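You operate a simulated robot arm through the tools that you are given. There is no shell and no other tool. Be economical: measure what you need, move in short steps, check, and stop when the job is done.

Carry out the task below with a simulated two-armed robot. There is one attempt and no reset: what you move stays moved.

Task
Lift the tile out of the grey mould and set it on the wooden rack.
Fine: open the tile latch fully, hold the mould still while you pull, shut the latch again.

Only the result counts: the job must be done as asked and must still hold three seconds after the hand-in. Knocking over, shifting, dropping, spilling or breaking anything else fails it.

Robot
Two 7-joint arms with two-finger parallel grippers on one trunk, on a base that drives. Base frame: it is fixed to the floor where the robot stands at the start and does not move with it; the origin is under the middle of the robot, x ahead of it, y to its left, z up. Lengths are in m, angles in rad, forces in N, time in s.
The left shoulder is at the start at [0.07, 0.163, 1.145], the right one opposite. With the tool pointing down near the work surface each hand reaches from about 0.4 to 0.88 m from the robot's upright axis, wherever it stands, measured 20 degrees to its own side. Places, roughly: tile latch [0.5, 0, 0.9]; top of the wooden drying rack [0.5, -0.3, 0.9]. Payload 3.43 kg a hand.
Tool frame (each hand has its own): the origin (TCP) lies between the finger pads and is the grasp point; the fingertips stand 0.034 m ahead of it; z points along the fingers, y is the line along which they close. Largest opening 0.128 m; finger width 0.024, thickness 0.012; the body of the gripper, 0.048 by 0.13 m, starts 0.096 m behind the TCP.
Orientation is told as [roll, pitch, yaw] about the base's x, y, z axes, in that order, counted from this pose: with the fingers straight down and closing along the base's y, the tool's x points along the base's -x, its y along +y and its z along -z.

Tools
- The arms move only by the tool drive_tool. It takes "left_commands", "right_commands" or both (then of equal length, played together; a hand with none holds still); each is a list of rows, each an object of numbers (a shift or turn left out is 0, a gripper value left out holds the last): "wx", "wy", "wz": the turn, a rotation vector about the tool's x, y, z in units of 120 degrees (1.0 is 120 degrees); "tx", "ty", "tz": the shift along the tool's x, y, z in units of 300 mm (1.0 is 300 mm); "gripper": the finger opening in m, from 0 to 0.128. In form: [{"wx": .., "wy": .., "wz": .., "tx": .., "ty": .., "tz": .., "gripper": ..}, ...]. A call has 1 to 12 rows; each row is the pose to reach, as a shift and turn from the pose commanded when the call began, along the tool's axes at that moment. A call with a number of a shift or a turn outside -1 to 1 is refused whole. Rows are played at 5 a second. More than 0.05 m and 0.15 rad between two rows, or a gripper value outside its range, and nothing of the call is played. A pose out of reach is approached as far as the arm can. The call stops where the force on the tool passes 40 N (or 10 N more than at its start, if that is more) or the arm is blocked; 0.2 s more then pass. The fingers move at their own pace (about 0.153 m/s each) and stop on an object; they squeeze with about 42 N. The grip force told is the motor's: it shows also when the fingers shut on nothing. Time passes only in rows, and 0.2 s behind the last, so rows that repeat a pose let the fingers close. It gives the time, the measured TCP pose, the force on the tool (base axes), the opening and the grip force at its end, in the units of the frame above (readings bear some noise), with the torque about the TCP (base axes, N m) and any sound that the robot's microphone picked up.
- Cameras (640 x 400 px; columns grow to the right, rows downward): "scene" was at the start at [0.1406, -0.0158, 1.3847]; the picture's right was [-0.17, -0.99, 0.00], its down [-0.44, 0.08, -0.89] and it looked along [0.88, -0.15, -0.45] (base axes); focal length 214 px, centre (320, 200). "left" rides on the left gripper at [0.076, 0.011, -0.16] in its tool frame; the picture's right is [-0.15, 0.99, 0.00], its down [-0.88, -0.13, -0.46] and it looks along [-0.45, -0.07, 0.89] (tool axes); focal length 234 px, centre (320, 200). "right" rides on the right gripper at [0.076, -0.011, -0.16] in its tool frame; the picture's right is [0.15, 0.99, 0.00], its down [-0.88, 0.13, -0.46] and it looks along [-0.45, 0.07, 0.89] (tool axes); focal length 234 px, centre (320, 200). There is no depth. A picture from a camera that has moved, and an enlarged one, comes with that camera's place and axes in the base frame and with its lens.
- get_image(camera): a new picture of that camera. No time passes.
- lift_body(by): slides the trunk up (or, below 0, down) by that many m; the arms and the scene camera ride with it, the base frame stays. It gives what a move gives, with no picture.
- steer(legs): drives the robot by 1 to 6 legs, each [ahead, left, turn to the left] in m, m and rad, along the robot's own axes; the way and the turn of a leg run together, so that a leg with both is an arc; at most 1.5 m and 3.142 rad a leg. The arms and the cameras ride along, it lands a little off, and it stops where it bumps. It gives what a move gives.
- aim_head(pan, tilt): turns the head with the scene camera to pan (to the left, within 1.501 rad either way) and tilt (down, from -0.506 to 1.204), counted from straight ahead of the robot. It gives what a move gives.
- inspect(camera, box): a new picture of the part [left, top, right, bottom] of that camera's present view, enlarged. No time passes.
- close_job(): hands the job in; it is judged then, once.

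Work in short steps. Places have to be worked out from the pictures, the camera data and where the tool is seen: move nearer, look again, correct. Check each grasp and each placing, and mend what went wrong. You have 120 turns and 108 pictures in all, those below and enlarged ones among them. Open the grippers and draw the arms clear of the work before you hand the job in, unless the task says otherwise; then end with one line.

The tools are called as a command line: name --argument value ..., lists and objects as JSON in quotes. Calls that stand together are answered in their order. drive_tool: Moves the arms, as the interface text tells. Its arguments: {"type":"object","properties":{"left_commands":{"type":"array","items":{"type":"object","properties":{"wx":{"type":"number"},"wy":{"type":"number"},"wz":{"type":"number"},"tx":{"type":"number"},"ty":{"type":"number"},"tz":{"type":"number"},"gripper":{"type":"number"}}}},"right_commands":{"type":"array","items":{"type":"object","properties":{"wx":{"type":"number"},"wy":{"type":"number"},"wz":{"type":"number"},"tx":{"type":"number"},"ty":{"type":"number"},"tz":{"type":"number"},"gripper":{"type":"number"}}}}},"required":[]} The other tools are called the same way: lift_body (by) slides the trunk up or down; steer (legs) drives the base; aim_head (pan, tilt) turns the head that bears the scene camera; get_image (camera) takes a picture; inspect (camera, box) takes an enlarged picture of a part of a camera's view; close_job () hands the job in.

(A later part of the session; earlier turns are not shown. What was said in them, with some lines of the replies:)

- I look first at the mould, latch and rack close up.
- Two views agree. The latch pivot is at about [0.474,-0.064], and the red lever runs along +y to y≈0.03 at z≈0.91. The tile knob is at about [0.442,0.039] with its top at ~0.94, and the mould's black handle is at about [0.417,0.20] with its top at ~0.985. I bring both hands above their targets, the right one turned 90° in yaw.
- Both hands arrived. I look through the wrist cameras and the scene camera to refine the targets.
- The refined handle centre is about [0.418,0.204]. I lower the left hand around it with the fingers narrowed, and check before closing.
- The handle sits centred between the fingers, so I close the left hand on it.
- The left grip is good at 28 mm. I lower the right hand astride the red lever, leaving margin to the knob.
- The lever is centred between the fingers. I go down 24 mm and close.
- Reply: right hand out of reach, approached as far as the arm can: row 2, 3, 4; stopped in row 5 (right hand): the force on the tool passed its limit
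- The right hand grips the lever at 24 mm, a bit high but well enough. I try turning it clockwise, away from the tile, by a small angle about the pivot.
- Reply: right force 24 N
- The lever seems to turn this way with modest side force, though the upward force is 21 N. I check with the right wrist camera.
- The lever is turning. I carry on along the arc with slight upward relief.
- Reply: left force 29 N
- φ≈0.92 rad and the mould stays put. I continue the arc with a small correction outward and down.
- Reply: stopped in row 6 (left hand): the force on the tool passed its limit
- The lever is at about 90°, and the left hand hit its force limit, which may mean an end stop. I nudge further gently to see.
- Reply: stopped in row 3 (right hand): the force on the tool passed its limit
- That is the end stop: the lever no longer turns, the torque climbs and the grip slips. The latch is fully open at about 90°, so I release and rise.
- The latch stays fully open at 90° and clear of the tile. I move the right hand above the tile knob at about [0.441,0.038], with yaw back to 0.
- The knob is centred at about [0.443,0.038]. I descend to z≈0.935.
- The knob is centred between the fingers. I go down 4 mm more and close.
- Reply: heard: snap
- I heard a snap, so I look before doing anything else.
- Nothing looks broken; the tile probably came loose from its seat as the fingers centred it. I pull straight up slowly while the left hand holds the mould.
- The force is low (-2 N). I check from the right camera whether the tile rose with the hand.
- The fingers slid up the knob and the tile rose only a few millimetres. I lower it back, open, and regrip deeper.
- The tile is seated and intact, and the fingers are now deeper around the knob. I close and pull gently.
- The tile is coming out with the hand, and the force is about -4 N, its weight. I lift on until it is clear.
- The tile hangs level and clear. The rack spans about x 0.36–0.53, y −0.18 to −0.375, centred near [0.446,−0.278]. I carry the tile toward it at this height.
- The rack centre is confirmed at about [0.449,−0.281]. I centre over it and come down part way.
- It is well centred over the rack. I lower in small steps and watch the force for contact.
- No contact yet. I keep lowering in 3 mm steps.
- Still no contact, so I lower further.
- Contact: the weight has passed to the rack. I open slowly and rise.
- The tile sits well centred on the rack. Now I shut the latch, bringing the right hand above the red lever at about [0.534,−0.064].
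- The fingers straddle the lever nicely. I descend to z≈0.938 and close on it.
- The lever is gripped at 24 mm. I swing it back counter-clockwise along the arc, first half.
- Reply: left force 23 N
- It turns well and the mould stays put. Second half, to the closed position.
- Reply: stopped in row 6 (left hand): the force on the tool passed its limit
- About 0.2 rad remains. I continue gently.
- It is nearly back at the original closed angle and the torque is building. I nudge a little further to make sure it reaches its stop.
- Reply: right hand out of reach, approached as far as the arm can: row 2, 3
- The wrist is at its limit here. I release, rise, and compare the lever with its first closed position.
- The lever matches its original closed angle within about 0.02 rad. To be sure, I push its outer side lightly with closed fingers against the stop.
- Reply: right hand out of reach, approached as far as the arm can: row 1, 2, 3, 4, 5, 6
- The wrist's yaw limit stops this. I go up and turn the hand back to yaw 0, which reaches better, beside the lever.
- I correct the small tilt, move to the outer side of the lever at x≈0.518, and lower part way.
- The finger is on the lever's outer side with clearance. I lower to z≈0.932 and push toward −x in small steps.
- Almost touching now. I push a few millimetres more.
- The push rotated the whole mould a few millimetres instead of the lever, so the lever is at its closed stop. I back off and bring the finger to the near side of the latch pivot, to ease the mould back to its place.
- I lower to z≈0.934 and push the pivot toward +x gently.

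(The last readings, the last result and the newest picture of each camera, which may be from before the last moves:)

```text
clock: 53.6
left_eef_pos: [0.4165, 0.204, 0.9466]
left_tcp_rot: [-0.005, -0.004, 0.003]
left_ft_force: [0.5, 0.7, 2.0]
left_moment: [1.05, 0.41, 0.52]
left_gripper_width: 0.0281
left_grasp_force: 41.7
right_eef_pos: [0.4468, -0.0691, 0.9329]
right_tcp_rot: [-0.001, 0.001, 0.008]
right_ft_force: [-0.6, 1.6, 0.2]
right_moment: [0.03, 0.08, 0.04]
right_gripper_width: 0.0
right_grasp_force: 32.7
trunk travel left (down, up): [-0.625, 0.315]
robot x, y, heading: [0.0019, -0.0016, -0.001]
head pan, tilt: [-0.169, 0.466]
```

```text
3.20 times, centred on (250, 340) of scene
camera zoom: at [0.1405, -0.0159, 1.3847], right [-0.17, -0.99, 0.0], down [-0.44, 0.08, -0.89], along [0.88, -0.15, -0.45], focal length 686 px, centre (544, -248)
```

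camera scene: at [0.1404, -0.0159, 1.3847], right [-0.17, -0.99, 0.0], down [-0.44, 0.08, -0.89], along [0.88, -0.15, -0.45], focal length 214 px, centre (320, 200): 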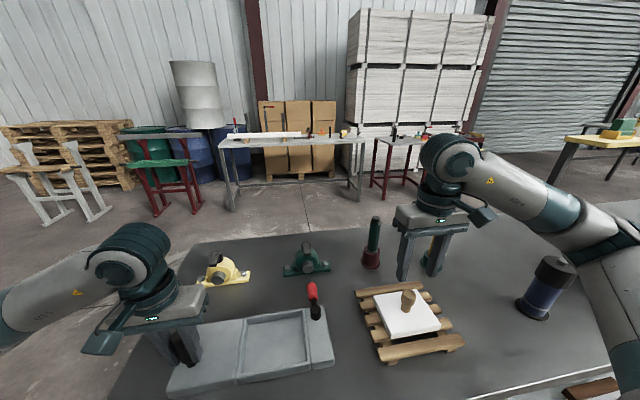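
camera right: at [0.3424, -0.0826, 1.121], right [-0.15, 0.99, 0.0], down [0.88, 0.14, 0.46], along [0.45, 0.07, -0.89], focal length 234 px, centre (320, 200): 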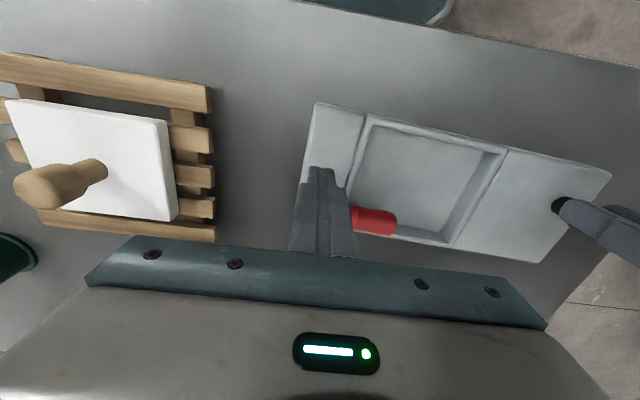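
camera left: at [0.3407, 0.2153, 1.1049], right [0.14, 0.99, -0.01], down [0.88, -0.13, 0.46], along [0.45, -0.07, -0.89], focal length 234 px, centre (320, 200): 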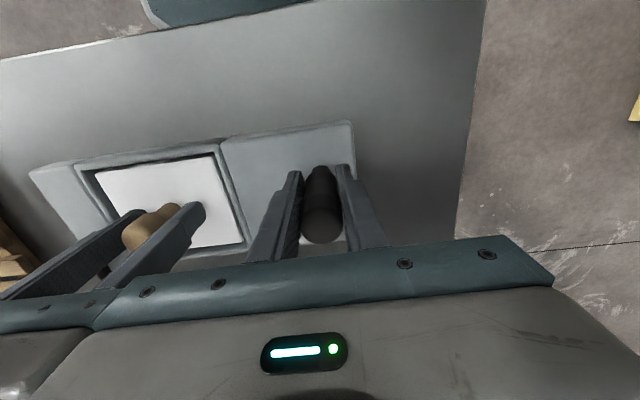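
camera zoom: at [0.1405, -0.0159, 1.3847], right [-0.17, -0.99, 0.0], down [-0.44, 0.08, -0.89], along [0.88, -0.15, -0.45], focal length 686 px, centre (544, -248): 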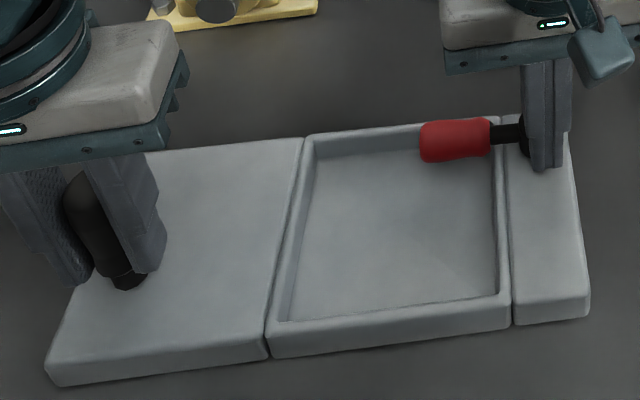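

Just in contact. I push about 8 mm more.

drive_tool --right_commands '[{"tx": -0.01}, {"tx": -0.018}, {"tx": -0.026}, {"tx": -0.03}]'

inspect --camera "scene" --box '[150, 280, 350, 400]'

```text
clock: 54.6
left_eef_pos: [0.4178, 0.203, 0.9473]
left_tcp_rot: [-0.004, -0.003, 0.003]
left_ft_force: [5.4, 5.6, 8.0]
left_moment: [1.35, 0.27, 0.66]
left_gripper_width: 0.0281
left_grasp_force: 41.8
right_eef_pos: [0.4558, -0.0691, 0.9336]
right_tcp_rot: [-0.001, 0.0, 0.007]
right_ft_force: [-3.1, -1.9, -0.8]
right_moment: [-0.06, 0.08, -0.02]
right_gripper_width: 0.0002
right_grasp_force: 32.5
trunk travel left (down, up): [-0.625, 0.315]
robot x, y, heading: [0.0035, -0.0032, -0.001]
head pan, tilt: [-0.169, 0.466]
```

```text
3.20 times, centred on (250, 340) of scene
camera zoom: at [0.1408, -0.0156, 1.3847], right [-0.17, -0.99, 0.0], down [-0.44, 0.08, -0.89], along [0.88, -0.15, -0.45], focal length 686 px, centre (544, -248)
```

zoom: 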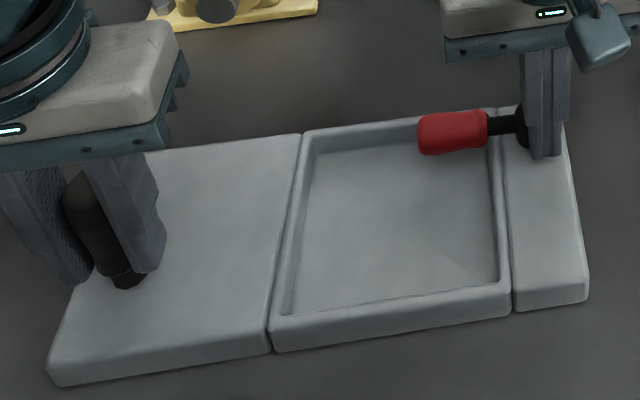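

It is about 5 mm short of the original position, so I push slightly more.

drive_tool --right_commands '[{"tx": -0.008}, {"tx": -0.016}, {"tx": -0.021}]'

inspect --camera "scene" --box '[150, 280, 350, 400]'

```text
clock: 55.4
left_eef_pos: [0.4179, 0.2034, 0.9468]
left_tcp_rot: [-0.006, -0.002, 0.004]
left_ft_force: [6.8, 4.1, 11.7]
left_moment: [1.6, 0.41, 0.59]
left_gripper_width: 0.0281
left_grasp_force: 41.9
right_eef_pos: [0.4621, -0.0691, 0.9337]
right_tcp_rot: [0.0, -0.001, 0.006]
right_ft_force: [-3.7, 2.0, -1.3]
right_moment: [0.06, 0.13, 0.04]
right_gripper_width: 0.0
right_grasp_force: 33.3
trunk travel left (down, up): [-0.625, 0.315]
robot x, y, heading: [-0.0002, -0.0003, 0.003]
head pan, tilt: [-0.169, 0.466]
```

```text
3.20 times, centred on (250, 340) of scene
camera zoom: at [0.1405, -0.0156, 1.3848], right [-0.17, -0.99, 0.0], down [-0.44, 0.08, -0.89], along [0.88, -0.15, -0.45], focal length 686 px, centre (544, -248)
```

zoom: 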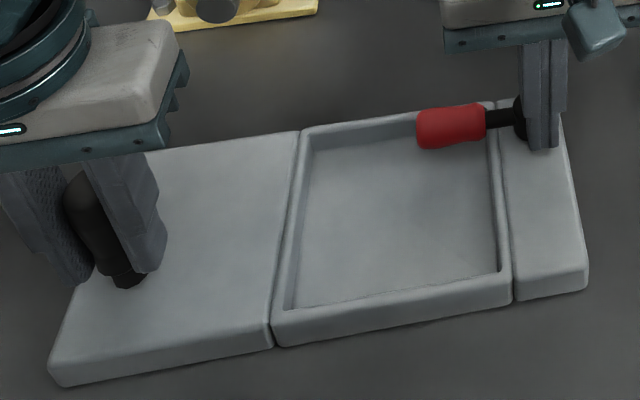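

The mould is back at its original place with the lever shut. I back the right hand off and raise it, then open the left slowly and raise it too.

drive_tool --right_commands '[{"tx": 0.03}, {"tx": 0.06, "tz": -0.05}, {"tx": 0.06, "tz": -0.18}, {"tx": 0.06, "tz": -0.3}, {"tx": 0.06, "tz": -0.42}, {"tx": 0.06, "tz": -0.55}, {"tx": 0.06, "tz": -0.55}]' --left_commands '[{"gripper": 0.026}, {"gripper": 0.03}, {"gripper": 0.034}, {"gripper": 0.042}, {"gripper": 0.055}, {"gripper": 0.07}, {"gripper": 0.08}]'

inspect --camera "scene" --box '[150, 280, 350, 400]'

```text
clock: 57.0
left_eef_pos: [0.4183, 0.2021, 0.9474]
left_tcp_rot: [-0.003, -0.002, 0.004]
left_ft_force: [-0.6, -0.4, -0.1]
left_moment: [0.04, 0.0, 0.02]
left_gripper_width: 0.0799
left_grasp_force: 0.0
right_eef_pos: [0.4462, -0.0706, 1.0978]
right_tcp_rot: [-0.001, 0.001, 0.006]
right_ft_force: [0.4, -0.1, -0.7]
right_moment: [0.04, 0.03, 0.01]
right_gripper_width: 0.0
right_grasp_force: 33.2
trunk travel left (down, up): [-0.625, 0.315]
robot x, y, heading: [0.0004, 0.0032, 0.005]
head pan, tilt: [-0.169, 0.466]
```

```text
3.20 times, centred on (250, 340) of scene
camera zoom: at [0.1415, -0.0159, 1.3846], right [-0.17, -0.99, 0.0], down [-0.44, 0.08, -0.89], along [0.88, -0.15, -0.45], focal length 686 px, centre (544, -248)
```

zoom: 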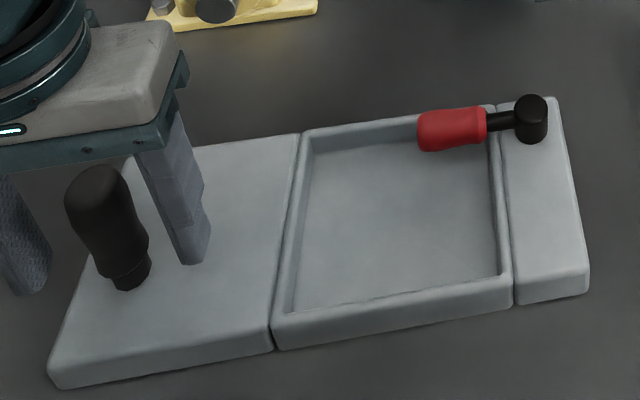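

The mould stands at its start place, the lever is shut, and the left hand is free. I raise both hands clear and open the right gripper.

drive_tool --left_commands '[{"tz": -0.08}, {"tz": -0.18}, {"tz": -0.3}, {"tz": -0.42}, {"tz": -0.55}, {"tz": -0.6, "ty": 0.1}, {"tz": -0.65, "ty": 0.2}, {"tz": -0.65, "ty": 0.2}]' --right_commands '[{"tz": -0.05}, {"tz": -0.1}, {"tz": -0.15}, {"tz": -0.2}, {"tz": -0.25, "ty": -0.05}, {"tz": -0.3, "ty": -0.15, "gripper": 0.08}, {"tz": -0.35, "ty": -0.25}, {"tz": -0.35, "ty": -0.25}]'

get_image --camera "scene"

inspect --camera "scene" --box '[340, 250, 490, 380]'

get_image --camera "right"

```text
clock: 58.8
left_eef_pos: [0.4188, 0.264, 1.1388]
left_tcp_rot: [-0.005, -0.001, 0.001]
left_ft_force: [0.1, 0.0, -0.2]
left_moment: [-0.03, 0.0, 0.04]
left_gripper_width: 0.0796
left_grasp_force: 0.1
right_eef_pos: [0.446, -0.1433, 1.2042]
right_tcp_rot: [-0.003, 0.002, 0.007]
right_ft_force: [-0.1, -0.2, 0.2]
right_moment: [0.01, 0.01, 0.0]
right_gripper_width: 0.0798
right_grasp_force: 0.1
trunk travel left (down, up): [-0.625, 0.315]
robot x, y, heading: [-0.0009, 0.002, -0.002]
head pan, tilt: [-0.169, 0.466]
```

```text
37 pictures are left
camera scene: at [0.1421, -0.0159, 1.3845], right [-0.17, -0.99, 0.0], down [-0.44, 0.08, -0.89], along [0.88, -0.15, -0.45], focal length 214 px, centre (320, 200)
```

scene: 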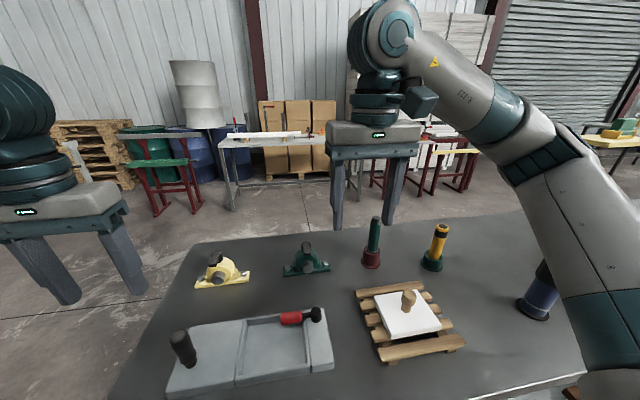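

```text
3.08 times, centred on (415, 315) of scene
camera zoom: at [0.1421, -0.0159, 1.3845], right [-0.17, -0.99, 0.0], down [-0.44, 0.08, -0.89], along [0.88, -0.15, -0.45], focal length 660 px, centre (28, -154)
```

zoom: 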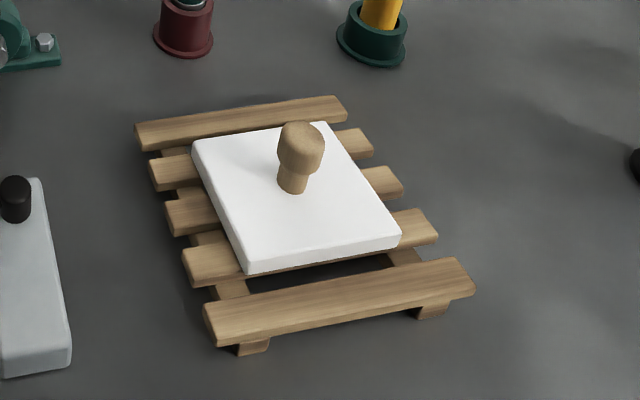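

```text
35 pictures are left
camera right: at [0.3694, -0.1558, 1.3634], right [-0.15, 0.99, 0.0], down [0.88, 0.14, 0.45], along [0.45, 0.07, -0.89], focal length 234 px, centre (320, 200)
```

right: 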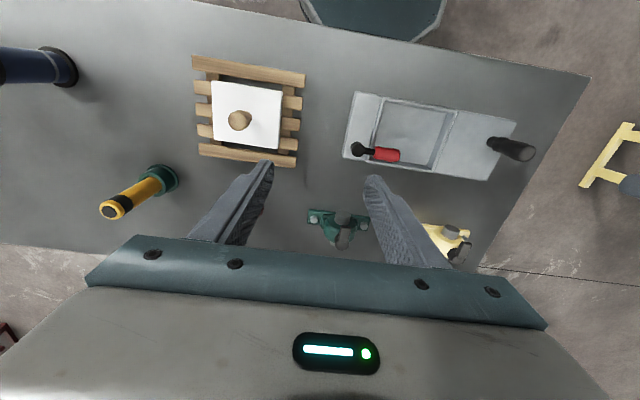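

The tile lies flat on the rack, the latch is shut, the mould is in place, and both hands are open and clear. I hand the job in.

close_job

```text
The job is handed in.
```

The tile is out of the grey mould and lying flat on the wooden rack, and the latch, opened to its stop for the lift, is shut again. The mould stayed still during the pull; a later check push on the latch turned it several millimetres, and I eased it back to about its starting position.
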